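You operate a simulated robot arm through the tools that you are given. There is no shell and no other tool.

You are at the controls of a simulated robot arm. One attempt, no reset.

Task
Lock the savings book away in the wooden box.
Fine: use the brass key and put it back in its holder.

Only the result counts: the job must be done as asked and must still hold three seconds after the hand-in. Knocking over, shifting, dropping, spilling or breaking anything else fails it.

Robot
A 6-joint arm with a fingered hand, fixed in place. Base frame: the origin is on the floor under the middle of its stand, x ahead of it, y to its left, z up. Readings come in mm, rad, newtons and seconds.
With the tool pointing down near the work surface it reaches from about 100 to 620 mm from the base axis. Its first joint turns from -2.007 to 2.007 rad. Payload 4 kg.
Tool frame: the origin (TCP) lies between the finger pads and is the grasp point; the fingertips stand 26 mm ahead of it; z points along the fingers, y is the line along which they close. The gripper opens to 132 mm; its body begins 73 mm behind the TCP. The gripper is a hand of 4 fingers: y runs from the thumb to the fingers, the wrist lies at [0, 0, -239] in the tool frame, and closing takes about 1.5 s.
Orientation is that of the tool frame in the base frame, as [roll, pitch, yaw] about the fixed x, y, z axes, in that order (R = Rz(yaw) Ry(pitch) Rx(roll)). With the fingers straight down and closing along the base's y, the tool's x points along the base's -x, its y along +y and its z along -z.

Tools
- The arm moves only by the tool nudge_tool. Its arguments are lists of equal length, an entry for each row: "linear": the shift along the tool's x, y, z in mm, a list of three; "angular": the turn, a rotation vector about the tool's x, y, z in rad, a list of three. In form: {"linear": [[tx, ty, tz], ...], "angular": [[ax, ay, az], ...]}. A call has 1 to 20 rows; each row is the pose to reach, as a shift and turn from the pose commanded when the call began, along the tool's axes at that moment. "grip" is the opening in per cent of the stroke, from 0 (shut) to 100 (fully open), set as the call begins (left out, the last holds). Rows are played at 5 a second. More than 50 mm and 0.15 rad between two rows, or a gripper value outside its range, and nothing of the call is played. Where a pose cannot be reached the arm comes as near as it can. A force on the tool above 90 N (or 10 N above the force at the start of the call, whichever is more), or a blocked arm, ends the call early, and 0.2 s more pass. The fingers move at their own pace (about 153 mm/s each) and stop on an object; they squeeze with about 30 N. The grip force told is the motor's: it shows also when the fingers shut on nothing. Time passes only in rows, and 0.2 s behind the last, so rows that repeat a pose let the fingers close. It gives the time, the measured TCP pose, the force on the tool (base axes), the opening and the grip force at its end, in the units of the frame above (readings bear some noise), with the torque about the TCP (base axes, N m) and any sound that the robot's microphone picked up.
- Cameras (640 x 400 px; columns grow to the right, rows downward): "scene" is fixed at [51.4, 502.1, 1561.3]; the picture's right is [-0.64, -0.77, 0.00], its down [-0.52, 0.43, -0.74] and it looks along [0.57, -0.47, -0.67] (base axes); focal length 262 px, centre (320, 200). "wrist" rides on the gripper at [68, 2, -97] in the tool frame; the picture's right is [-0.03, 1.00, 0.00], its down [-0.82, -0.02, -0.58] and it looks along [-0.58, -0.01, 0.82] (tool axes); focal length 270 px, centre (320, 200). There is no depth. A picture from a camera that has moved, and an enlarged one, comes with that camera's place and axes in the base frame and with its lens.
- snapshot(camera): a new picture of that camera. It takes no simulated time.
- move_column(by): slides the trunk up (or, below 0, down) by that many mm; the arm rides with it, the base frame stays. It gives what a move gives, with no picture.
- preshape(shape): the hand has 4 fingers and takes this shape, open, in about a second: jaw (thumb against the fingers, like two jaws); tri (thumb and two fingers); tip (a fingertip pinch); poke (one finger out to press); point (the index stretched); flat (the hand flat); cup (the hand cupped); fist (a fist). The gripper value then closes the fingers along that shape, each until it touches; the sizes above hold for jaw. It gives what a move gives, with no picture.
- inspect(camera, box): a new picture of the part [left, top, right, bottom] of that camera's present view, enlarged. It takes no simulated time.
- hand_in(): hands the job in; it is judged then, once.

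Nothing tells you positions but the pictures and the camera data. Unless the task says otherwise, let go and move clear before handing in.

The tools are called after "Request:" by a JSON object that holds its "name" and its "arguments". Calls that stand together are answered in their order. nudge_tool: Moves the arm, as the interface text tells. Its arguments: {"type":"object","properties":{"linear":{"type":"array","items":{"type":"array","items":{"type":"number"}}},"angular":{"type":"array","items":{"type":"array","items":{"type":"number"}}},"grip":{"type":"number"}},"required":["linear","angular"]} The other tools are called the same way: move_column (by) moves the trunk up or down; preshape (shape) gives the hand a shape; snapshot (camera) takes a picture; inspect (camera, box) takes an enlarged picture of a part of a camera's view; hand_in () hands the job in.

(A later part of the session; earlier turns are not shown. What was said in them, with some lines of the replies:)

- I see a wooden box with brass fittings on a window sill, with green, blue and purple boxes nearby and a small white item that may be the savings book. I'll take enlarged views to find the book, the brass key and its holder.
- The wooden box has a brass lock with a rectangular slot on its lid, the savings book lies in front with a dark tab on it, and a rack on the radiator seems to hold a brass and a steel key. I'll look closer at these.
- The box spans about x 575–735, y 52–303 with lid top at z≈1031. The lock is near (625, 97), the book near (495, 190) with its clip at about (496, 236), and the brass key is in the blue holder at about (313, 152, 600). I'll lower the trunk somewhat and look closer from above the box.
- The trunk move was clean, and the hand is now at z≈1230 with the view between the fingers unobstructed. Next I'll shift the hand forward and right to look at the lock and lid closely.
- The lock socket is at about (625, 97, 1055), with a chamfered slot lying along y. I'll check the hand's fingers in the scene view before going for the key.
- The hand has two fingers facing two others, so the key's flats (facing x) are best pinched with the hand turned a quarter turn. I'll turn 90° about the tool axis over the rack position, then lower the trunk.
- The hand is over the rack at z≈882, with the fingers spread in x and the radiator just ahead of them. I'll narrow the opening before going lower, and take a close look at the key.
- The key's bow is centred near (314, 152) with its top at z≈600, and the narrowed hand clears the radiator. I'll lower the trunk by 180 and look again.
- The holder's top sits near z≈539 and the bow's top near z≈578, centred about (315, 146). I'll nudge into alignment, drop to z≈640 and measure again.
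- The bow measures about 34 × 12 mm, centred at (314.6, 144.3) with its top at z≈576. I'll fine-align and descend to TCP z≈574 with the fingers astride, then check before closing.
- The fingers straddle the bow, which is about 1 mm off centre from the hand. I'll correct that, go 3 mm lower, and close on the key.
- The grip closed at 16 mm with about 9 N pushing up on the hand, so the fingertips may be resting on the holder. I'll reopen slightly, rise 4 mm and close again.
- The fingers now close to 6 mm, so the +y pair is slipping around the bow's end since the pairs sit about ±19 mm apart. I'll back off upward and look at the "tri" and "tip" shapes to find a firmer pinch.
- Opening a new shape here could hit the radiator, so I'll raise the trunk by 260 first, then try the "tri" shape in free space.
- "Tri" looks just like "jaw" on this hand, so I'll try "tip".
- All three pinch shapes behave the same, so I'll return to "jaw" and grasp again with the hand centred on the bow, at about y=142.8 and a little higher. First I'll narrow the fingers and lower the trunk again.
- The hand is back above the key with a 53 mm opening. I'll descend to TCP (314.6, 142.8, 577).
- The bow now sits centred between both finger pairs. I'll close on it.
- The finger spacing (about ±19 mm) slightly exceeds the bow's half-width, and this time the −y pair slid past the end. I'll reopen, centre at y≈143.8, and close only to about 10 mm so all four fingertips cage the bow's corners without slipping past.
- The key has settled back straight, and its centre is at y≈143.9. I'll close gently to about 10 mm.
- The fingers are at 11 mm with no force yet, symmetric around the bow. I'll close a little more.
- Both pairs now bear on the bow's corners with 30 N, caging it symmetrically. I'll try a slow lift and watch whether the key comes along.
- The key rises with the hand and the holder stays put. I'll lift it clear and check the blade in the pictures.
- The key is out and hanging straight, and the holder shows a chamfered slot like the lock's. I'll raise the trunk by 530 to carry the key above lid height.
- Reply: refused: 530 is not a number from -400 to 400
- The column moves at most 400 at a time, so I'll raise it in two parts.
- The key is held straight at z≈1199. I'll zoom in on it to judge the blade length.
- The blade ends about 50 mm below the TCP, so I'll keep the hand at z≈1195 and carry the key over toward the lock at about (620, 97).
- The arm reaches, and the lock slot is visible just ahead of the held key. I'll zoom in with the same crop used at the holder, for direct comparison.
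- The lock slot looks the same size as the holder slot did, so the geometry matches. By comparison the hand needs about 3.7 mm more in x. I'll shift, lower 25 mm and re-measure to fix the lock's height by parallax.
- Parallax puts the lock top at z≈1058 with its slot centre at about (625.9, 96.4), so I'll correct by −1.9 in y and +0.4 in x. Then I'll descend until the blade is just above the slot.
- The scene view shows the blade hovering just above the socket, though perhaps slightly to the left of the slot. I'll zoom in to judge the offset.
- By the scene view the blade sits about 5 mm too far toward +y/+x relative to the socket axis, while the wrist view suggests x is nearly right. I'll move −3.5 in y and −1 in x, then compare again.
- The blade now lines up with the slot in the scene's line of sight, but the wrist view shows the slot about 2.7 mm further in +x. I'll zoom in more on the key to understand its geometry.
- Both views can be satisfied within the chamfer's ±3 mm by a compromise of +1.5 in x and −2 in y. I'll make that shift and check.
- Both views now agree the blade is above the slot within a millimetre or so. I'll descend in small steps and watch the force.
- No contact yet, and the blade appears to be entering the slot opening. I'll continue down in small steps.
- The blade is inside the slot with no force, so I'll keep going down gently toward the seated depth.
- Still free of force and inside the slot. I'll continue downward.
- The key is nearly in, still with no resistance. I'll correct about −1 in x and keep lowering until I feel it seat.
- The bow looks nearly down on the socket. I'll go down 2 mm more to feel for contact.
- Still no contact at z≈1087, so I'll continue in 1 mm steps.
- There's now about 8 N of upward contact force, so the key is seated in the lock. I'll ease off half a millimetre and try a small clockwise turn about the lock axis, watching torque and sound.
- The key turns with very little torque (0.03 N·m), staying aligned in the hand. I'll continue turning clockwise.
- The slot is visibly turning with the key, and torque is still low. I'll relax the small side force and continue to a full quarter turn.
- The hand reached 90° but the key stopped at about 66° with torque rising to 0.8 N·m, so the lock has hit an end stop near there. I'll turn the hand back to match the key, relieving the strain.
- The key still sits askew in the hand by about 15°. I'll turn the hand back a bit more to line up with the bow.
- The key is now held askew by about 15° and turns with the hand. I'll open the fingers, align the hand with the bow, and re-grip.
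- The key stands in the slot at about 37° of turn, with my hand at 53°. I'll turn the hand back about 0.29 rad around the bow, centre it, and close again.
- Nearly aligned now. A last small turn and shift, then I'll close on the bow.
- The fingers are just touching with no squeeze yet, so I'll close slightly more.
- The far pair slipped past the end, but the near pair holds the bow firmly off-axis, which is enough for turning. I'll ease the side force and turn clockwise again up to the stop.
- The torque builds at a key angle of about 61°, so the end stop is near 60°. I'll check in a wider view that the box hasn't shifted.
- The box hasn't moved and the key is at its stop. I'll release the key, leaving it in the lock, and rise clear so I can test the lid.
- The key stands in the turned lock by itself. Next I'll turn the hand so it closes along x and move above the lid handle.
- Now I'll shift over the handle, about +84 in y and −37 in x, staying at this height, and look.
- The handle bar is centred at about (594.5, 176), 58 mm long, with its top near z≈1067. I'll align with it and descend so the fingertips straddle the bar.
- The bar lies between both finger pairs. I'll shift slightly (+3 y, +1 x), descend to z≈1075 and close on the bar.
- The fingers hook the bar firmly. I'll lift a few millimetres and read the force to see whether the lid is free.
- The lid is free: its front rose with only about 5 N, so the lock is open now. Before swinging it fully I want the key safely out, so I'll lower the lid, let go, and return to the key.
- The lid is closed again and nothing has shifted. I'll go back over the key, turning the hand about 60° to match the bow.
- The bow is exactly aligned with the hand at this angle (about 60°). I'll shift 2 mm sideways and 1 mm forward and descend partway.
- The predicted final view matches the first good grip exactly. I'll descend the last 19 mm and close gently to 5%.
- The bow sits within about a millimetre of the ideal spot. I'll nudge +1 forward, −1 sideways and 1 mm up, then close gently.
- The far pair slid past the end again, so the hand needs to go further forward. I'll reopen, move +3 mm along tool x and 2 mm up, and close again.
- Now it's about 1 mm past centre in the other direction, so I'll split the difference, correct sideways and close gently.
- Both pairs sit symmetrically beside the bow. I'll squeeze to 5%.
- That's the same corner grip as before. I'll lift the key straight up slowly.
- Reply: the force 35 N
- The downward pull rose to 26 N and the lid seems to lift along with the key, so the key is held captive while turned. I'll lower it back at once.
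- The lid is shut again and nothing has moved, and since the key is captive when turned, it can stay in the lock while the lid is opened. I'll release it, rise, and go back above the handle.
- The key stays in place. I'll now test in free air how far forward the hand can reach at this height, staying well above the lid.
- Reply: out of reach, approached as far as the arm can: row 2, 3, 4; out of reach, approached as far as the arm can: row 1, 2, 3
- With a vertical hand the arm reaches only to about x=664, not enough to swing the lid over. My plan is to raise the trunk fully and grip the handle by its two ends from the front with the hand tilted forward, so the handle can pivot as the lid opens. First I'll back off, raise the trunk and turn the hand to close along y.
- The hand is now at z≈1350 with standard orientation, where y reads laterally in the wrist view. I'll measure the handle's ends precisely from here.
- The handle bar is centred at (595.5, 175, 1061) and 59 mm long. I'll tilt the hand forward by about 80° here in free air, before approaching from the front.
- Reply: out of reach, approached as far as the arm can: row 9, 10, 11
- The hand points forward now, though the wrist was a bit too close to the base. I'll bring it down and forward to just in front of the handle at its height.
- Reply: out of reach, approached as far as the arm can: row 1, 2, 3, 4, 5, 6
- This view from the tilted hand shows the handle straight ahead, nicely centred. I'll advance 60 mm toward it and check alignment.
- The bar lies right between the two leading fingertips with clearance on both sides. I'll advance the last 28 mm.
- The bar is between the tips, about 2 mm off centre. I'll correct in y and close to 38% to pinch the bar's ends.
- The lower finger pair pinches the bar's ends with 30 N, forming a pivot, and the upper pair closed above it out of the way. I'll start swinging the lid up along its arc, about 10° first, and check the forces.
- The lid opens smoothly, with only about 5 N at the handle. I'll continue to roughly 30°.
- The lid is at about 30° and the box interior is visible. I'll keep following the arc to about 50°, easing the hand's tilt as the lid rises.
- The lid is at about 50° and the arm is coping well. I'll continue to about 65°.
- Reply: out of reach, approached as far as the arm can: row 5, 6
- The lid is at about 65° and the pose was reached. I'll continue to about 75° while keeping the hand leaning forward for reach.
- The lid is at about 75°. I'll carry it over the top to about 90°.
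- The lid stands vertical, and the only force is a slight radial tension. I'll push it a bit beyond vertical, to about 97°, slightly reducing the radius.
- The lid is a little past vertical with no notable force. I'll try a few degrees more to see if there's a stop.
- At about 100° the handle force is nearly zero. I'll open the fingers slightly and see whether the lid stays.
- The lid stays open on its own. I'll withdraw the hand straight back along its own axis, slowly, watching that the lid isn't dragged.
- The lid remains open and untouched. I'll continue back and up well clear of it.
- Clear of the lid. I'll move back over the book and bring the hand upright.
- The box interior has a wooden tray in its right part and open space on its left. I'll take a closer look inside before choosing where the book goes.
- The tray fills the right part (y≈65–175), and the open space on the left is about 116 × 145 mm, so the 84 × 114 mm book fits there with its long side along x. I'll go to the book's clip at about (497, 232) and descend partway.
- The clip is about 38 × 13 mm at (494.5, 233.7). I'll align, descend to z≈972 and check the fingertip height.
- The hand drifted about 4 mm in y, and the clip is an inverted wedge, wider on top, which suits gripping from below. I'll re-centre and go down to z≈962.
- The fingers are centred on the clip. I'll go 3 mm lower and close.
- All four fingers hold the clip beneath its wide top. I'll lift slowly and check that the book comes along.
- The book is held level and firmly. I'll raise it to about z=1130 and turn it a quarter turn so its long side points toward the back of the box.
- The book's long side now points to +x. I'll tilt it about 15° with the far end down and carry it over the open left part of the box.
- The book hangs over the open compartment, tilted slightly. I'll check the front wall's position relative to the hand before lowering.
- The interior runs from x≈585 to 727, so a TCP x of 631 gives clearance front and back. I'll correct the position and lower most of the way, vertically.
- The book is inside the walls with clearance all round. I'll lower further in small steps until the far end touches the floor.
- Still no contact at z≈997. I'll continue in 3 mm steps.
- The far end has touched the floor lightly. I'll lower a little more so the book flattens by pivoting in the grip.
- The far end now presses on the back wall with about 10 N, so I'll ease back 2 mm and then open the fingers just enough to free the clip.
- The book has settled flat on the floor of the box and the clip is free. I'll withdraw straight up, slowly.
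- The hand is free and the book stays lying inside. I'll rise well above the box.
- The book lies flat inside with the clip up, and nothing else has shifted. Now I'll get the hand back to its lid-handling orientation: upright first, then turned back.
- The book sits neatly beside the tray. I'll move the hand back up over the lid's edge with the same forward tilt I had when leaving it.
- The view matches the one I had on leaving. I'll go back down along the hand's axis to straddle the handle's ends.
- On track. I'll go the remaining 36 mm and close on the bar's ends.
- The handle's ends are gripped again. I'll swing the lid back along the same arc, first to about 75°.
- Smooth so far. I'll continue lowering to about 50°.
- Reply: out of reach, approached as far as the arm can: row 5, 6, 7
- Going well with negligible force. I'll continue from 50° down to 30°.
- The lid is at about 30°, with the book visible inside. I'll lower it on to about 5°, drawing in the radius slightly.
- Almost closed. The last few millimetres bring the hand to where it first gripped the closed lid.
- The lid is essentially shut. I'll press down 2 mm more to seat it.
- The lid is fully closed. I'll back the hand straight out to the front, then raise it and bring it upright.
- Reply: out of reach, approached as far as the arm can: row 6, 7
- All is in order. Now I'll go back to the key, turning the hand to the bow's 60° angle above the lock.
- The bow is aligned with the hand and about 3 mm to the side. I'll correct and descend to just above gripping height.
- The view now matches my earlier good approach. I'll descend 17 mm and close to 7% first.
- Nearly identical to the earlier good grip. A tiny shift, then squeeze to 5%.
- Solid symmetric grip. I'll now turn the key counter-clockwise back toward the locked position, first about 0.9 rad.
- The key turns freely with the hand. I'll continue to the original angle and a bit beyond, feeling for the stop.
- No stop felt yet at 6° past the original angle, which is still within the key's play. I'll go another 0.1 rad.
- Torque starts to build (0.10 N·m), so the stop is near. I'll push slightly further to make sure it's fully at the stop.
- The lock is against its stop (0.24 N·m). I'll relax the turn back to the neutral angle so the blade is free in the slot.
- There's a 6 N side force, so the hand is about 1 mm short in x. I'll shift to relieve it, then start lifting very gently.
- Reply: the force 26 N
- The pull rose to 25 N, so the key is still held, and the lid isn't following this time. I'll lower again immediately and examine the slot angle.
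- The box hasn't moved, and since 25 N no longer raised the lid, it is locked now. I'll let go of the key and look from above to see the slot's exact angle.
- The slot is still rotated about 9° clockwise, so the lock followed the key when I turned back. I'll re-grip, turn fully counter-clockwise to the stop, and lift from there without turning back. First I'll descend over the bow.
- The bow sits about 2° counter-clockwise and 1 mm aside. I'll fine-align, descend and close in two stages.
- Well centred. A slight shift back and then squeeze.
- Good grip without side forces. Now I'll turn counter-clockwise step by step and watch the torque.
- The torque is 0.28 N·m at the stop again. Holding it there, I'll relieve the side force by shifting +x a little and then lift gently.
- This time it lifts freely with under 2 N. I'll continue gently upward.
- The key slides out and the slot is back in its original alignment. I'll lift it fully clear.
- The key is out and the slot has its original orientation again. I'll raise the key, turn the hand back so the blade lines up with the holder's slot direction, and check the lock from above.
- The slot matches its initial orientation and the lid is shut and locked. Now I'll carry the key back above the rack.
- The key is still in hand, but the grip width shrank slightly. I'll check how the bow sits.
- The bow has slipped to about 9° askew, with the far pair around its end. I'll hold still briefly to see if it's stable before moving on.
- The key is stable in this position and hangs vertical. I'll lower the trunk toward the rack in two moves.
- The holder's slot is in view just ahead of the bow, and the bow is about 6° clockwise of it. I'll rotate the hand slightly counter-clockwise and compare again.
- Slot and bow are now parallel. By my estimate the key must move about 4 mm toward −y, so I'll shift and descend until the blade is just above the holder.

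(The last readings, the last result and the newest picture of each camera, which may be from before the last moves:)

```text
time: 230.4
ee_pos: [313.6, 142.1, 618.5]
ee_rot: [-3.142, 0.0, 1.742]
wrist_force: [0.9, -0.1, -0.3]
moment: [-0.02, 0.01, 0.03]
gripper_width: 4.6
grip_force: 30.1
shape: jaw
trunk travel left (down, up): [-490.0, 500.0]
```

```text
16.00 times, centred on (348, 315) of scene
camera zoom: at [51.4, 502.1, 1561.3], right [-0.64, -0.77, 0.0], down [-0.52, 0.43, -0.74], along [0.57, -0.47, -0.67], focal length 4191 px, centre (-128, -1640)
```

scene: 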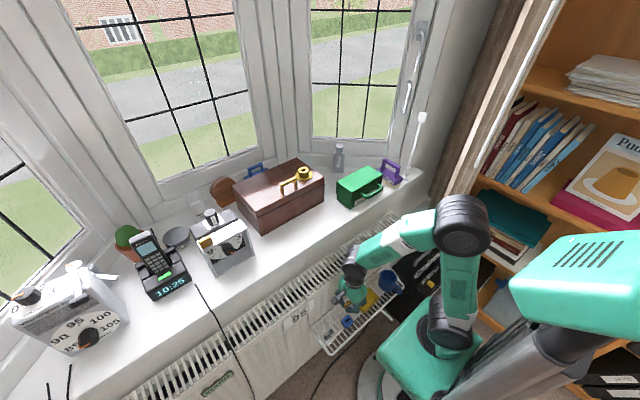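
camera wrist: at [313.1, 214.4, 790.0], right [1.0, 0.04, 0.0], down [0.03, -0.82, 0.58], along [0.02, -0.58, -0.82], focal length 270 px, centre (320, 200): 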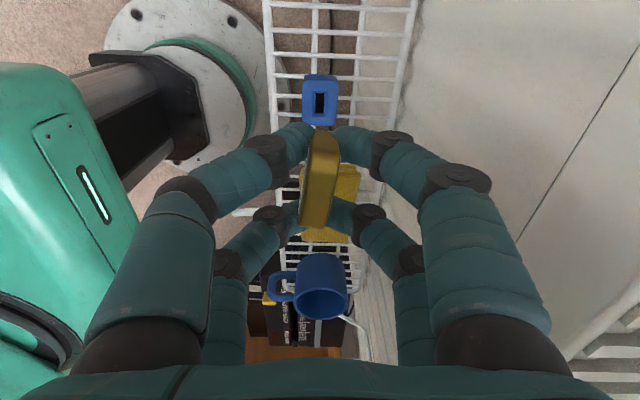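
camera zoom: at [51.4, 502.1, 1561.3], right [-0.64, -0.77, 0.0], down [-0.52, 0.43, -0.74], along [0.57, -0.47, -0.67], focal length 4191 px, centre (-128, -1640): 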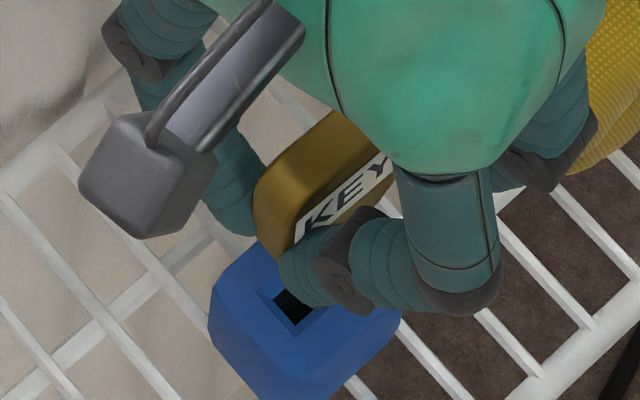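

By the scene's line of sight and the wrist's lateral view, the key is over the slot within about half a millimetre. I'll descend gently in steps, watching force.

Request:
{"name": "nudge_tool", "arguments": {"linear": [[0, 0, 5], [0, 0, 10], [0, 0, 15], [0, 0, 20], [0, 0, 20]], "angular": [[0, 0, 0], [0, 0, 0], [0, 0, 0], [0, 0, 0], [0, 0, 0]]}}

Request:
{"name": "inspect", "arguments": {"camera": "wrist", "box": [240, 80, 400, 240]}}

Request:
{"name": "inspect", "arguments": {"camera": "scene", "box": [337, 303, 359, 327]}}

```text
time: 231.6
ee_pos: [315.6, 143.1, 598.4]
ee_rot: [-3.139, 0.001, 1.743]
wrist_force: [0.0, 0.4, -0.6]
moment: [-0.05, 0.02, -0.02]
gripper_width: 4.5
grip_force: 30.0
shape: jaw
trunk travel left (down, up): [-490.0, 500.0]
```

```text
2.50 times, centred on (320, 160) of wrist
camera zoom: at [306.3, 210.7, 695.0], right [0.99, 0.14, 0.0], down [0.12, -0.81, 0.58], along [0.08, -0.57, -0.82], focal length 676 px, centre (320, 300)
```

zoom: 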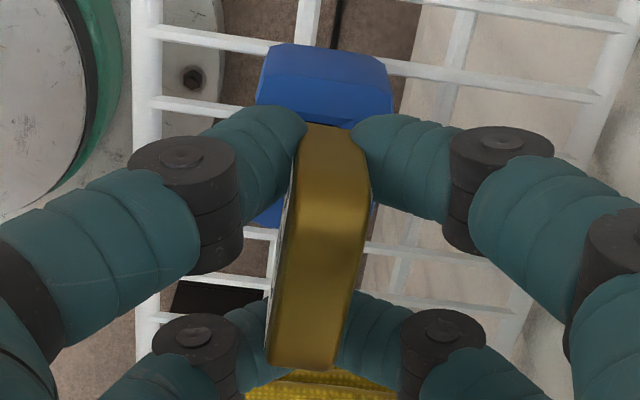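

```text
16.00 times, centred on (348, 315) of scene
camera zoom: at [51.4, 502.1, 1561.3], right [-0.64, -0.77, 0.0], down [-0.52, 0.43, -0.74], along [0.57, -0.47, -0.67], focal length 4191 px, centre (-128, -1640)
```

zoom: 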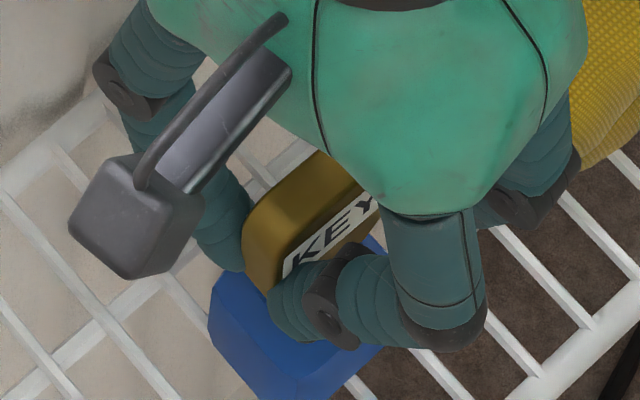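

Descending moved the hand about 1.3 mm in +x, so I'll correct that and continue down slowly.

Request:
{"name": "nudge_tool", "arguments": {"linear": [[-0.7, -1.4, 0], [-0.7, -1.4, 3], [-0.7, -1.4, 3]], "angular": [[0, 0, 0], [0, 0, 0], [0, 0, 0]]}}

Request:
{"name": "nudge_tool", "arguments": {"linear": [[0, 0, 1.5], [0, 0, 3], [0, 0, 3]], "angular": [[0, 0, 0], [0, 0, 0], [0, 0, 0]]}}

Request:
{"name": "inspect", "arguments": {"camera": "wrist", "box": [240, 80, 400, 240]}}

Request:
{"name": "inspect", "arguments": {"camera": "scene", "box": [337, 303, 359, 327]}}

```text
time: 232.4
ee_pos: [314.0, 140.2, 594.5]
ee_rot: [3.141, 0.001, 1.742]
wrist_force: [-0.4, 0.3, -0.8]
moment: [0.02, -0.02, 0.02]
gripper_width: 4.8
grip_force: 30.2
shape: jaw
trunk travel left (down, up): [-490.0, 500.0]
```

```text
time: 233.2
ee_pos: [313.4, 141.8, 593.0]
ee_rot: [-3.141, -0.001, 1.743]
wrist_force: [0.5, 0.5, 6.6]
moment: [0.07, -0.01, -0.02]
gripper_width: 4.6
grip_force: 30.5
shape: jaw
trunk travel left (down, up): [-490.0, 500.0]
```

```text
2.50 times, centred on (320, 160) of wrist
camera zoom: at [303.8, 208.5, 689.5], right [0.99, 0.14, 0.0], down [0.12, -0.81, 0.58], along [0.08, -0.57, -0.82], focal length 676 px, centre (320, 300)
```

zoom: 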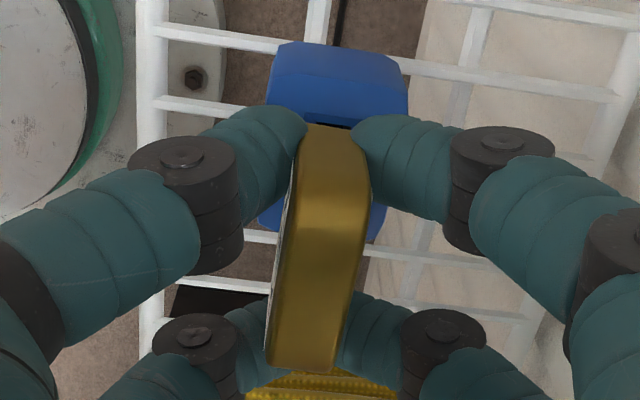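

```text
16.00 times, centred on (348, 315) of scene
camera zoom: at [51.4, 502.1, 1561.3], right [-0.64, -0.77, 0.0], down [-0.52, 0.43, -0.74], along [0.57, -0.47, -0.67], focal length 4191 px, centre (-128, -1640)
```

zoom: 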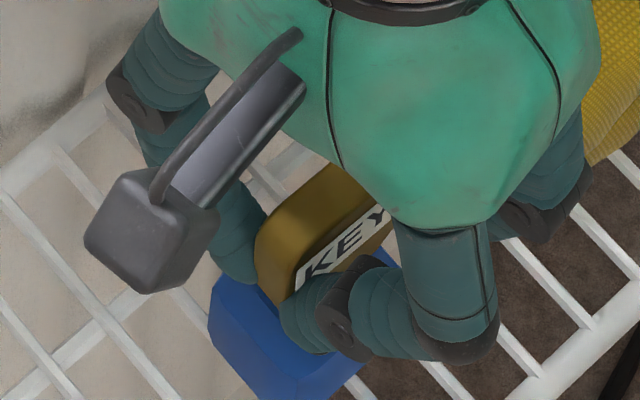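

The blade touched at z≈592 with 6 N, probably on the rim, and the key is about 1.5 mm too far in −y. I'll lift 2 mm, shift back by that, and try again.

Request:
{"name": "nudge_tool", "arguments": {"linear": [[0, 0, -2.5], [0.9, 0, -2.5], [1.7, 0.2, -2.5], [1.7, 0.2, -2.5]], "angular": [[0, 0, 0], [0, 0, 0], [0, 0, 0], [0, 0, 0]]}}

Request:
{"name": "inspect", "arguments": {"camera": "scene", "box": [337, 303, 359, 327]}}

Request:
{"name": "inspect", "arguments": {"camera": "wrist", "box": [240, 80, 400, 240]}}

```text
time: 234.2
ee_pos: [313.9, 143.4, 595.9]
ee_rot: [-3.139, -0.001, 1.741]
wrist_force: [1.0, -1.2, -0.6]
moment: [0.01, 0.01, 0.0]
gripper_width: 4.5
grip_force: 29.5
shape: jaw
trunk travel left (down, up): [-490.0, 500.0]
```

```text
16.00 times, centred on (348, 315) of scene
camera zoom: at [51.4, 502.1, 1561.3], right [-0.64, -0.77, 0.0], down [-0.52, 0.43, -0.74], along [0.57, -0.47, -0.67], focal length 4191 px, centre (-128, -1640)
```

zoom: 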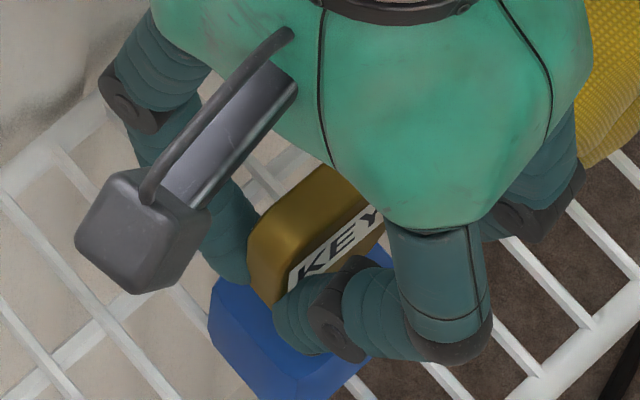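

```text
2.50 times, centred on (320, 160) of wrist
camera zoom: at [304.4, 210.6, 691.6], right [0.99, 0.14, 0.0], down [0.12, -0.81, 0.58], along [0.08, -0.57, -0.82], focal length 676 px, centre (320, 300)
```

zoom: 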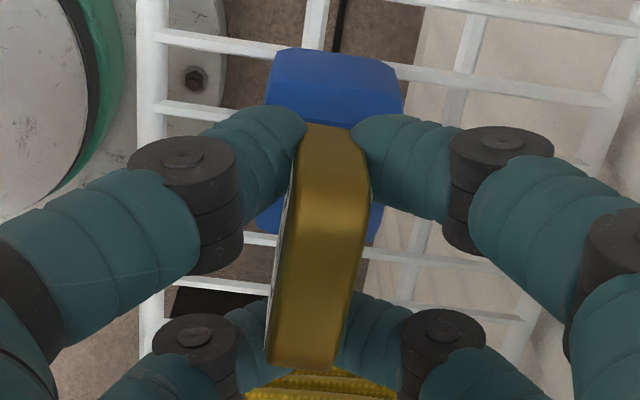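

Aligned again within about half a millimetre. I'll lower in small steps.

Request:
{"name": "nudge_tool", "arguments": {"linear": [[0, 0, 1.2], [0, 0, 2.5], [0, 0, 2.5]], "angular": [[0, 0, 0], [0, 0, 0], [0, 0, 0]]}}

Request:
{"name": "nudge_tool", "arguments": {"linear": [[0, 0, 1], [0, 0, 2], [0, 0, 2]], "angular": [[0, 0, 0], [0, 0, 0], [0, 0, 0]]}}

Request:
{"name": "inspect", "arguments": {"camera": "scene", "box": [337, 303, 359, 327]}}

Request:
{"name": "inspect", "arguments": {"camera": "wrist", "box": [240, 80, 400, 240]}}

```text
time: 235.0
ee_pos: [314.3, 141.5, 593.0]
ee_rot: [-3.141, 0.001, 1.74]
wrist_force: [0.8, 0.0, -0.3]
moment: [0.02, -0.02, -0.01]
gripper_width: 4.6
grip_force: 29.4
shape: jaw
trunk travel left (down, up): [-490.0, 500.0]
```

```text
time: 235.8
ee_pos: [313.4, 141.7, 591.2]
ee_rot: [-3.141, -0.001, 1.741]
wrist_force: [2.5, -0.4, 5.0]
moment: [0.02, -0.16, 0.0]
gripper_width: 4.6
grip_force: 30.1
shape: jaw
trunk travel left (down, up): [-490.0, 500.0]
```

```text
16.00 times, centred on (348, 315) of scene
camera zoom: at [51.4, 502.1, 1561.3], right [-0.64, -0.77, 0.0], down [-0.52, 0.43, -0.74], along [0.57, -0.47, -0.67], focal length 4191 px, centre (-128, -1640)
```

zoom: 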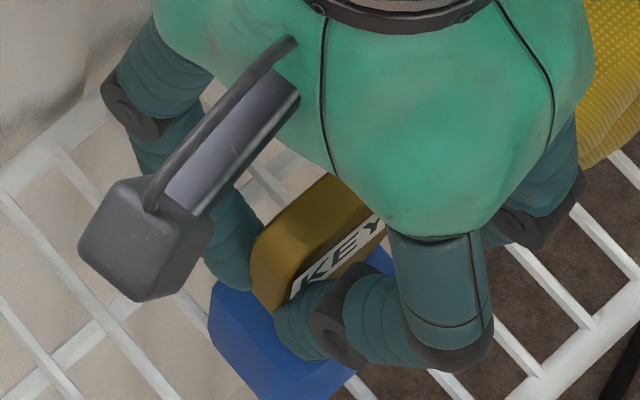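

```text
2.50 times, centred on (320, 160) of wrist
camera zoom: at [304.0, 209.9, 687.7], right [0.99, 0.14, 0.0], down [0.12, -0.81, 0.58], along [0.08, -0.57, -0.82], focal length 676 px, centre (320, 300)
```

zoom: 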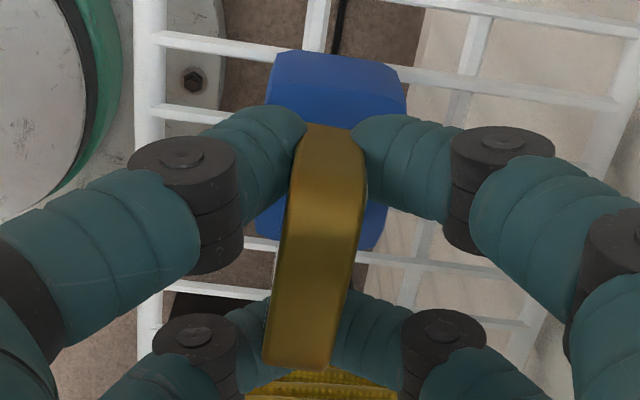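

The force and tilt show the blade riding the −x side of the chamfer, so the slot centre is slightly toward +x. I'll shift about 1.3 mm in +x and lower again.

Request:
{"name": "nudge_tool", "arguments": {"linear": [[0, 0, -1.5], [0.2, 1.3, -1.5], [0.2, 1.3, 0.5], [0.2, 1.3, 1.5], [0.2, 1.3, 1.5]], "angular": [[0, 0, 0], [0, 0, 0], [0, 0, 0], [0, 0, 0], [0, 0, 0]]}}

Request:
{"name": "inspect", "arguments": {"camera": "wrist", "box": [240, 80, 400, 240]}}

```text
time: 237.0
ee_pos: [315.1, 143.2, 589.5]
ee_rot: [3.141, -0.001, 1.742]
wrist_force: [4.2, -1.7, 1.9]
moment: [-0.06, -0.17, 0.04]
gripper_width: 4.7
grip_force: 29.6
shape: jaw
trunk travel left (down, up): [-490.0, 500.0]
```

```text
2.50 times, centred on (320, 160) of wrist
camera zoom: at [304.2, 211.0, 685.2], right [0.99, 0.14, 0.0], down [0.12, -0.81, 0.58], along [0.08, -0.57, -0.82], focal length 676 px, centre (320, 300)
```

zoom: 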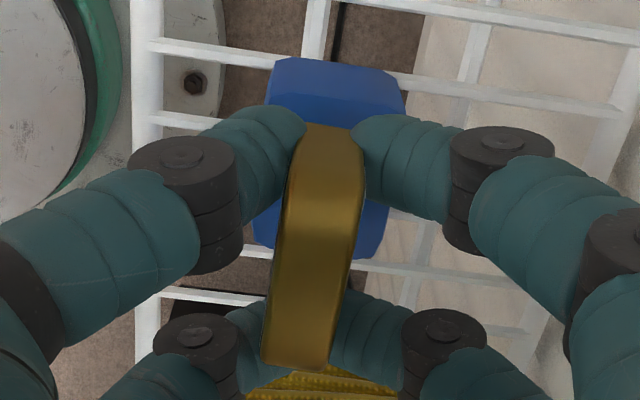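

It went 2.5 mm deeper with less vertical force, but 4 N still pushes toward +x. I'll shift another 1.5 mm that way and lower further.

Request:
{"name": "nudge_tool", "arguments": {"linear": [[0, 0.8, 0], [-0.2, 1.6, 0], [-0.2, 1.6, 1.5], [-0.2, 1.6, 3], [-0.2, 1.6, 3]], "angular": [[0, 0, 0], [0, 0, 0], [0, 0, 0], [0, 0, 0], [0, 0, 0]]}}

Request:
{"name": "inspect", "arguments": {"camera": "wrist", "box": [240, 80, 400, 240]}}

Request:
{"name": "inspect", "arguments": {"camera": "scene", "box": [337, 303, 359, 327]}}

```text
time: 238.2
ee_pos: [318.1, 142.7, 585.9]
ee_rot: [-3.139, -0.001, 1.741]
wrist_force: [-0.3, 1.0, -0.5]
moment: [0.01, -0.01, -0.02]
gripper_width: 4.7
grip_force: 30.4
shape: jaw
trunk travel left (down, up): [-490.0, 500.0]
```

```text
2.50 times, centred on (320, 160) of wrist
camera zoom: at [307.5, 210.3, 682.7], right [0.99, 0.14, 0.0], down [0.12, -0.81, 0.58], along [0.08, -0.57, -0.82], focal length 676 px, centre (320, 300)
```

zoom: 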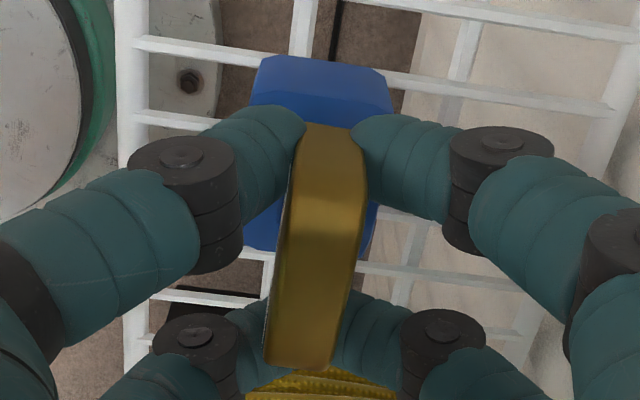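

```text
16.00 times, centred on (348, 315) of scene
camera zoom: at [51.4, 502.1, 1561.3], right [-0.64, -0.77, 0.0], down [-0.52, 0.43, -0.74], along [0.57, -0.47, -0.67], focal length 4191 px, centre (-128, -1640)
```

zoom: 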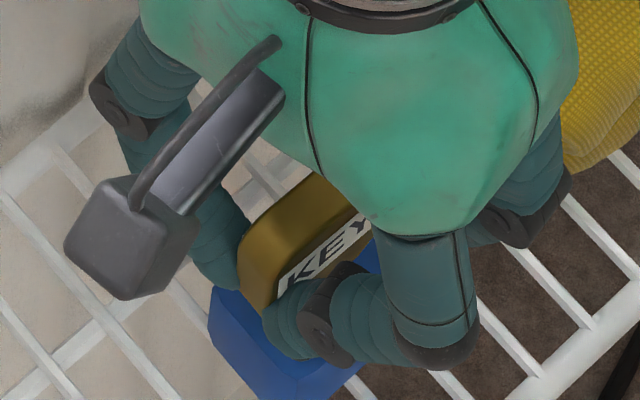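

The forces have vanished and the blade is several millimetres into the slot. I'll continue downward, easing 1 mm back in x.

Request:
{"name": "nudge_tool", "arguments": {"linear": [[0, -0.6, 1.5], [0, -1.0, 3], [0, -1.0, 3]], "angular": [[0, 0, 0], [0, 0, 0], [0, 0, 0]]}}

Request:
{"name": "nudge_tool", "arguments": {"linear": [[0, 0, 1.5], [0, 0, 3], [0, 0, 3]], "angular": [[0, 0, 0], [0, 0, 0], [0, 0, 0]]}}

Request:
{"name": "inspect", "arguments": {"camera": "wrist", "box": [240, 80, 400, 240]}}

Request:
{"name": "inspect", "arguments": {"camera": "scene", "box": [337, 303, 359, 327]}}

```text
time: 239.0
ee_pos: [315.3, 142.8, 584.2]
ee_rot: [3.141, 0.0, 1.742]
wrist_force: [-0.4, -0.4, -0.1]
moment: [0.0, 0.01, -0.01]
gripper_width: 4.7
grip_force: 30.1
shape: jaw
trunk travel left (down, up): [-490.0, 500.0]
```

```text
time: 239.8
ee_pos: [314.5, 141.8, 579.5]
ee_rot: [-3.14, -0.002, 1.741]
wrist_force: [1.2, -2.0, 0.9]
moment: [-0.04, -0.04, 0.01]
gripper_width: 4.6
grip_force: 29.9
shape: jaw
trunk travel left (down, up): [-490.0, 500.0]
```

```text
2.50 times, centred on (320, 160) of wrist
camera zoom: at [305.6, 210.6, 676.3], right [0.99, 0.14, 0.0], down [0.12, -0.81, 0.58], along [0.08, -0.57, -0.82], focal length 676 px, centre (320, 300)
```

zoom: 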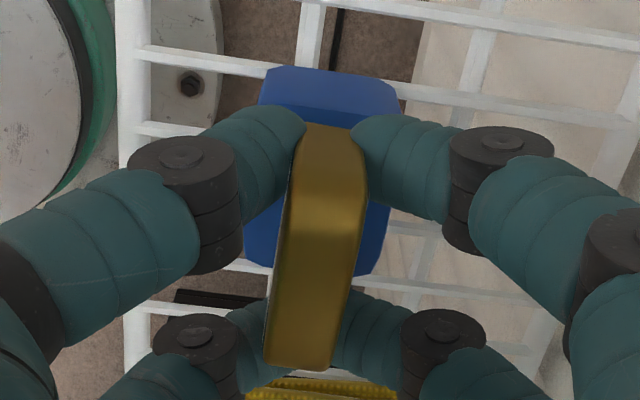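

```text
16.00 times, centred on (348, 315) of scene
camera zoom: at [51.4, 502.1, 1561.3], right [-0.64, -0.77, 0.0], down [-0.52, 0.43, -0.74], along [0.57, -0.47, -0.67], focal length 4191 px, centre (-128, -1640)
```

zoom: 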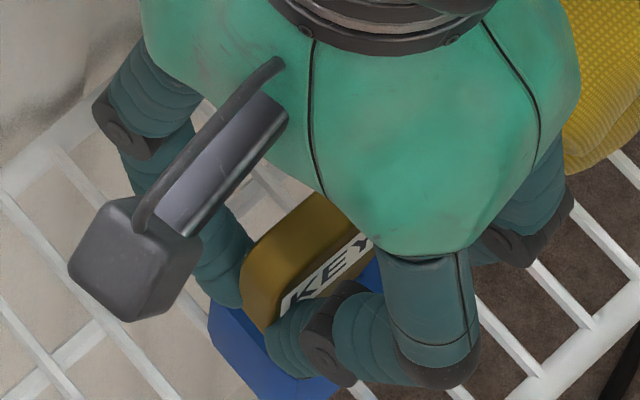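

The blade is well inside. I'll lower until it seats.

Request:
{"name": "nudge_tool", "arguments": {"linear": [[0, 0, 1], [0, 0, 2.2], [0, 0, 2.2]], "angular": [[0, 0, 0], [0, 0, 0], [0, 0, 0]]}}

Request:
{"name": "nudge_tool", "arguments": {"linear": [[0, 0, 1], [0, 0, 2], [0, 0, 2]], "angular": [[0, 0, 0], [0, 0, 0], [0, 0, 0]]}}

Request:
{"name": "inspect", "arguments": {"camera": "wrist", "box": [240, 80, 400, 240]}}

```text
time: 240.6
ee_pos: [315.6, 142.2, 576.7]
ee_rot: [3.141, 0.0, 1.742]
wrist_force: [0.6, 0.9, 0.8]
moment: [0.02, -0.05, -0.01]
gripper_width: 4.4
grip_force: 30.0
shape: jaw
trunk travel left (down, up): [-490.0, 500.0]
```

```text
time: 241.4
ee_pos: [315.0, 142.5, 576.6]
ee_rot: [3.141, 0.0, 1.742]
wrist_force: [3.3, -1.6, 1.7]
moment: [-0.04, -0.05, 0.01]
gripper_width: 4.5
grip_force: 29.9
shape: jaw
trunk travel left (down, up): [-490.0, 500.0]
```

```text
2.50 times, centred on (320, 160) of wrist
camera zoom: at [305.3, 210.4, 672.5], right [0.99, 0.14, 0.0], down [0.12, -0.81, 0.58], along [0.08, -0.57, -0.82], focal length 676 px, centre (320, 300)
```

zoom: 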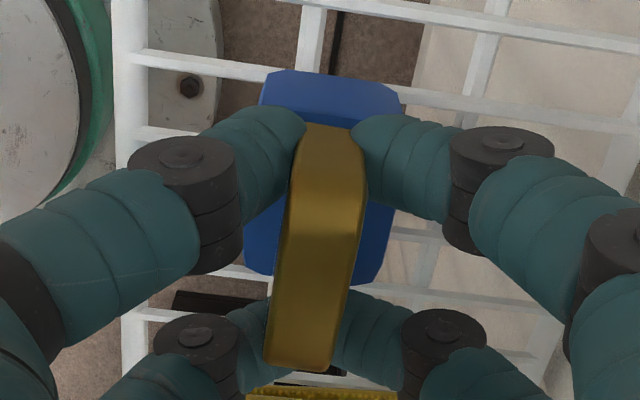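

Nearly seated. A touch lower to confirm.

Request:
{"name": "nudge_tool", "arguments": {"linear": [[0, 0.3, 1], [0, 0.3, 2], [0, 0.3, 2]], "angular": [[0, 0, 0], [0, 0, 0], [0, 0, 0]]}}

Request:
{"name": "inspect", "arguments": {"camera": "wrist", "box": [240, 80, 400, 240]}}

Request:
{"name": "inspect", "arguments": {"camera": "scene", "box": [325, 290, 375, 340]}}

```text
time: 242.2
ee_pos: [315.0, 141.8, 573.0]
ee_rot: [3.142, -0.002, 1.741]
wrist_force: [5.4, -11.3, 15.6]
moment: [-0.15, -0.06, 0.07]
gripper_width: 4.9
grip_force: 30.4
shape: jaw
trunk travel left (down, up): [-490.0, 500.0]
```

```text
2.50 times, centred on (320, 160) of wrist
camera zoom: at [305.4, 210.6, 670.7], right [0.99, 0.14, 0.0], down [0.12, -0.81, 0.58], along [0.08, -0.57, -0.82], focal length 676 px, centre (320, 300)
```

zoom: 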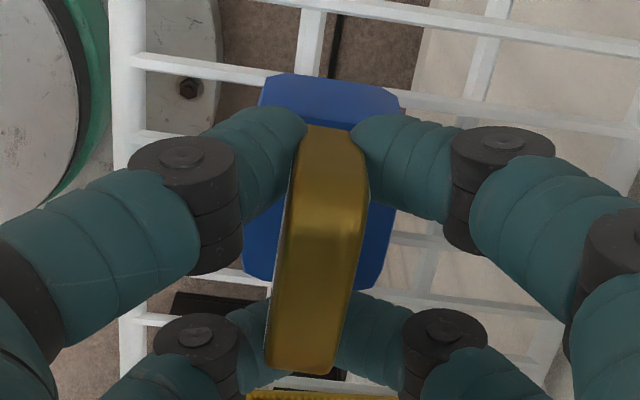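

```text
8.00 times, centred on (350, 315) of scene
camera zoom: at [51.4, 502.1, 1561.3], right [-0.64, -0.77, 0.0], down [-0.52, 0.43, -0.74], along [0.57, -0.47, -0.67], focal length 2095 px, centre (80, -720)
```

zoom: 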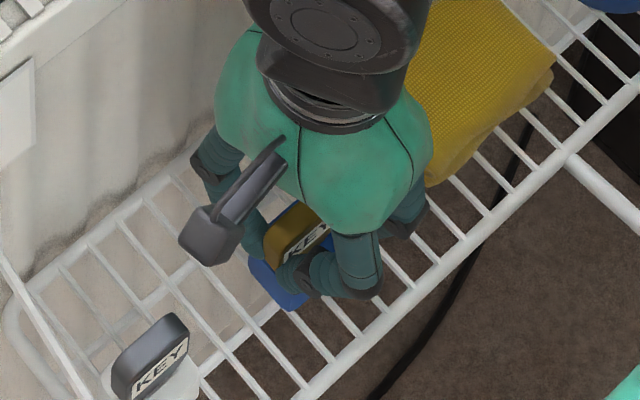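

It's seated (15 N of contact). I'll back off slightly and release the key.

Request:
{"name": "nudge_tool", "arguments": {"linear": [[0, 0, -1], [0, 0, -2], [0, 0, -2]], "angular": [[0, 0, 0], [0, 0, 0], [0, 0, 0]]}}

Request:
{"name": "nudge_tool", "arguments": {"linear": [[0, 0, 0], [0, 0, 0], [0, 0, 0], [0, 0, 0]], "angular": [[0, 0, 0], [0, 0, 0], [0, 0, 0], [0, 0, 0]], "grip": 35}}

Request:
{"name": "inspect", "arguments": {"camera": "wrist", "box": [240, 80, 400, 240]}}

Request:
{"name": "inspect", "arguments": {"camera": "scene", "box": [325, 290, 375, 340]}}

```text
time: 243.0
ee_pos: [314.3, 141.4, 576.7]
ee_rot: [-3.141, -0.001, 1.742]
wrist_force: [2.8, -4.3, -2.4]
moment: [-0.25, -0.08, 0.07]
gripper_width: 4.7
grip_force: 30.5
shape: jaw
trunk travel left (down, up): [-490.0, 500.0]
```

```text
time: 244.0
ee_pos: [315.5, 143.9, 577.1]
ee_rot: [3.141, -0.001, 1.741]
wrist_force: [0.2, 0.6, 0.2]
moment: [0.0, -0.01, 0.03]
gripper_width: 45.9
grip_force: 0.0
shape: jaw
trunk travel left (down, up): [-490.0, 500.0]
```

```text
2.50 times, centred on (320, 160) of wrist
camera zoom: at [305.5, 210.9, 672.8], right [0.99, 0.14, 0.0], down [0.12, -0.81, 0.58], along [0.08, -0.57, -0.82], focal length 676 px, centre (320, 300)
```

zoom: 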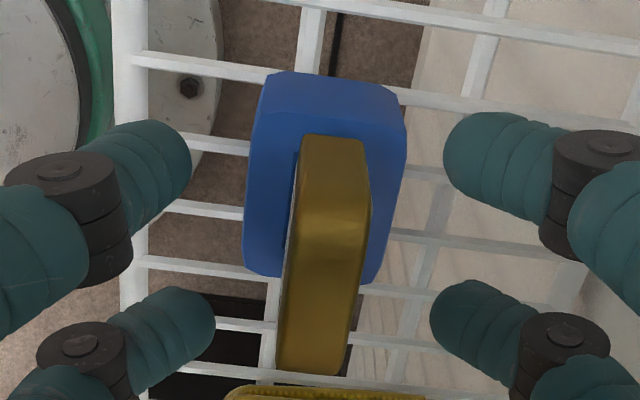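

```text
8.00 times, centred on (350, 315) of scene
camera zoom: at [51.4, 502.1, 1561.3], right [-0.64, -0.77, 0.0], down [-0.52, 0.43, -0.74], along [0.57, -0.47, -0.67], focal length 2095 px, centre (80, -720)
```

zoom: 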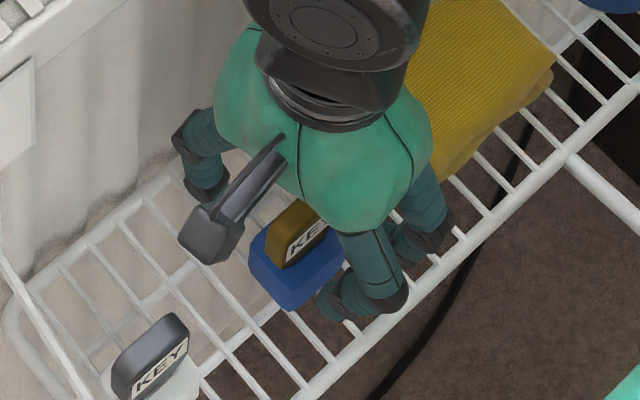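

The key stands in its blue holder. I'll rise clear of it and look again.

Request:
{"name": "nudge_tool", "arguments": {"linear": [[0, 0, -10], [0, 0, -25], [0, 0, -50], [0, 0, -80], [0, 0, -80]], "angular": [[0, 0, 0], [0, 0, 0], [0, 0, 0], [0, 0, 0], [0, 0, 0]]}}

Request:
{"name": "inspect", "arguments": {"camera": "wrist", "box": [240, 60, 400, 200]}}

Request:
{"name": "move_column", "arguments": {"by": 350}}

Request:
{"name": "snapshot", "arguments": {"camera": "scene"}}

Request:
{"name": "inspect", "arguments": {"camera": "scene", "box": [335, 305, 375, 345]}}

Request:
{"name": "inspect", "arguments": {"camera": "scene", "box": [220, 140, 340, 260]}}

```text
time: 245.2
ee_pos: [312.3, 142.7, 657.7]
ee_rot: [3.141, -0.001, 1.742]
wrist_force: [0.9, 0.3, 0.0]
moment: [-0.03, 0.0, 0.0]
gripper_width: 46.0
grip_force: 0.0
shape: jaw
trunk travel left (down, up): [-490.0, 500.0]
```

```text
2.86 times, centred on (320, 130) of wrist
camera zoom: at [303.0, 210.7, 754.3], right [0.99, 0.14, 0.0], down [0.12, -0.81, 0.58], along [0.08, -0.57, -0.82], focal length 772 px, centre (320, 400)
```

zoom: 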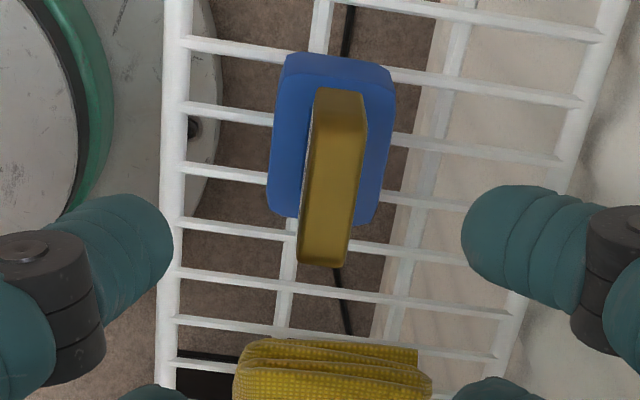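

```text
time: 248.6
ee_pos: [312.7, 142.5, 1007.9]
ee_rot: [-3.141, -0.001, 1.742]
wrist_force: [-0.3, -0.6, -0.1]
moment: [0.01, 0.02, 0.0]
gripper_width: 45.7
grip_force: 0.1
shape: jaw
trunk travel left (down, up): [-840.0, 150.0]
```

```text
taken
```

scene: 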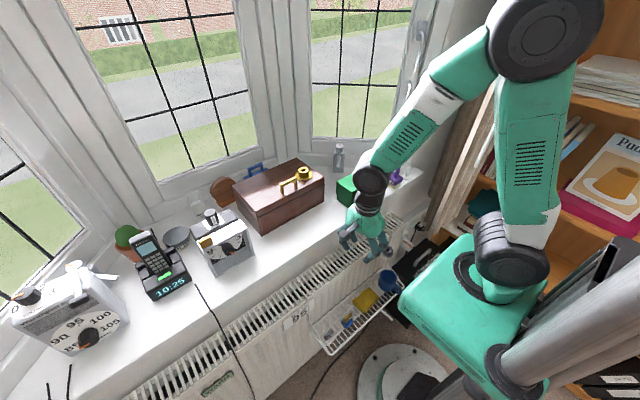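

```text
10.00 times, centred on (355, 325) of scene
camera zoom: at [51.4, 502.1, 1561.3], right [-0.64, -0.77, 0.0], down [-0.52, 0.43, -0.74], along [0.57, -0.47, -0.67], focal length 2619 px, centre (-30, -1050)
```

zoom: 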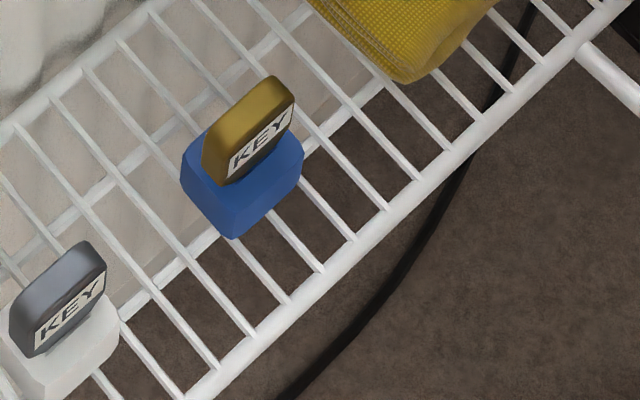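

```text
3.33 times, centred on (280, 200) of scene
camera zoom: at [51.4, 502.1, 1561.3], right [-0.64, -0.77, 0.0], down [-0.52, 0.43, -0.74], along [0.57, -0.47, -0.67], focal length 873 px, centre (453, 200)
```

zoom: 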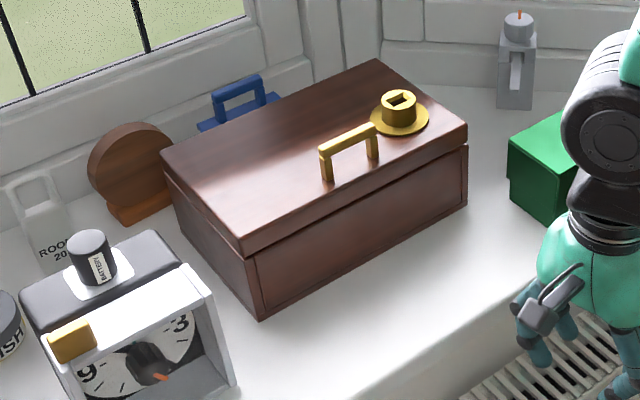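

The key is back in its holder exactly as at the start, and the box is shut. As a last check, I'll compare the lock slot with the close-up I took before first inserting the key.

Request:
{"name": "inspect", "arguments": {"camera": "scene", "box": [296, 150, 314, 172]}}

Request:
{"name": "inspect", "arguments": {"camera": "scene", "box": [270, 155, 330, 205]}}

Request:
{"name": "inspect", "arguments": {"camera": "scene", "box": [310, 220, 450, 340]}}

```text
16.00 times, centred on (305, 161) of scene
camera zoom: at [51.4, 502.1, 1561.3], right [-0.64, -0.77, 0.0], down [-0.52, 0.43, -0.74], along [0.57, -0.47, -0.67], focal length 4191 px, centre (560, 824)
```

zoom: 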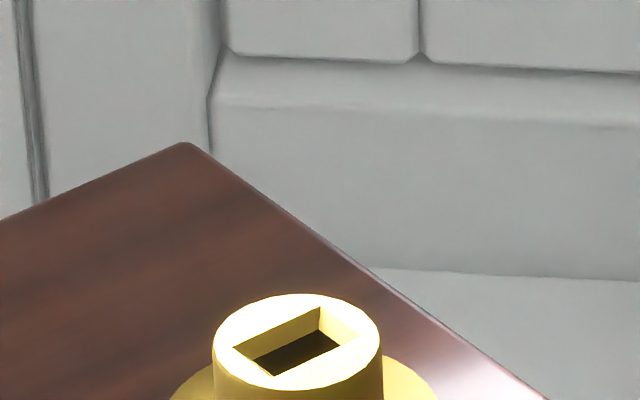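

```text
8.00 times, centred on (300, 180) of scene
camera zoom: at [51.4, 502.1, 1561.3], right [-0.64, -0.77, 0.0], down [-0.52, 0.43, -0.74], along [0.57, -0.47, -0.67], focal length 2095 px, centre (480, 360)
```

zoom: 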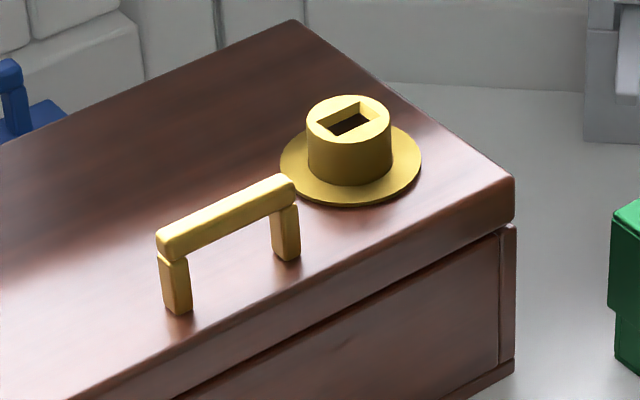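

```text
3.33 times, centred on (380, 280) of scene
camera zoom: at [51.4, 502.1, 1561.3], right [-0.64, -0.77, 0.0], down [-0.52, 0.43, -0.74], along [0.57, -0.47, -0.67], focal length 873 px, centre (120, -67)
```

zoom: 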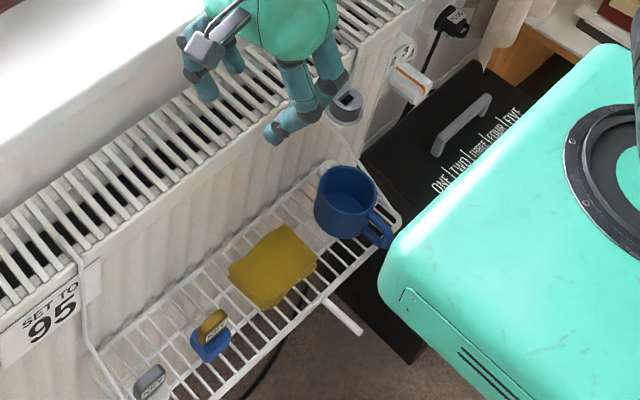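

The slot is within about 1° of its original (locked) orientation, the lid sits as at the start with the book inside, and the brass key is back in its blue holder. Everything else is undisturbed and the hand is clear, so I'm handing in.

Request:
{"name": "hand_in", "arguments": {}}

```text
The job is handed in.
```

The savings book is locked in the wooden box and the brass key is back in its blue holder. I handed the job in, but no verdict has come back yet.

- **Book:** it lies flat in the open left side of the box, next to the wooden tray, with its clip facing up.
- **Lock:** I unlocked the box with the brass key, opened the lid, put the book in and closed it. Then I turned the key back to its stop. Near the end of that turn, a 25 N pull on the key no longer raised the lid. The slot is now within about 1° of where it started.
- **Key:** it slipped about 9° in the fingers on the way back, but it seated in its holder and looks the same as at the start.
- **Everything else:** the final pictures show nothing else moved. The hand had let go and was well clear before I handed in.

I did not test the handle with the key out; the lock check above was on the key, shortly before it reached the stop.
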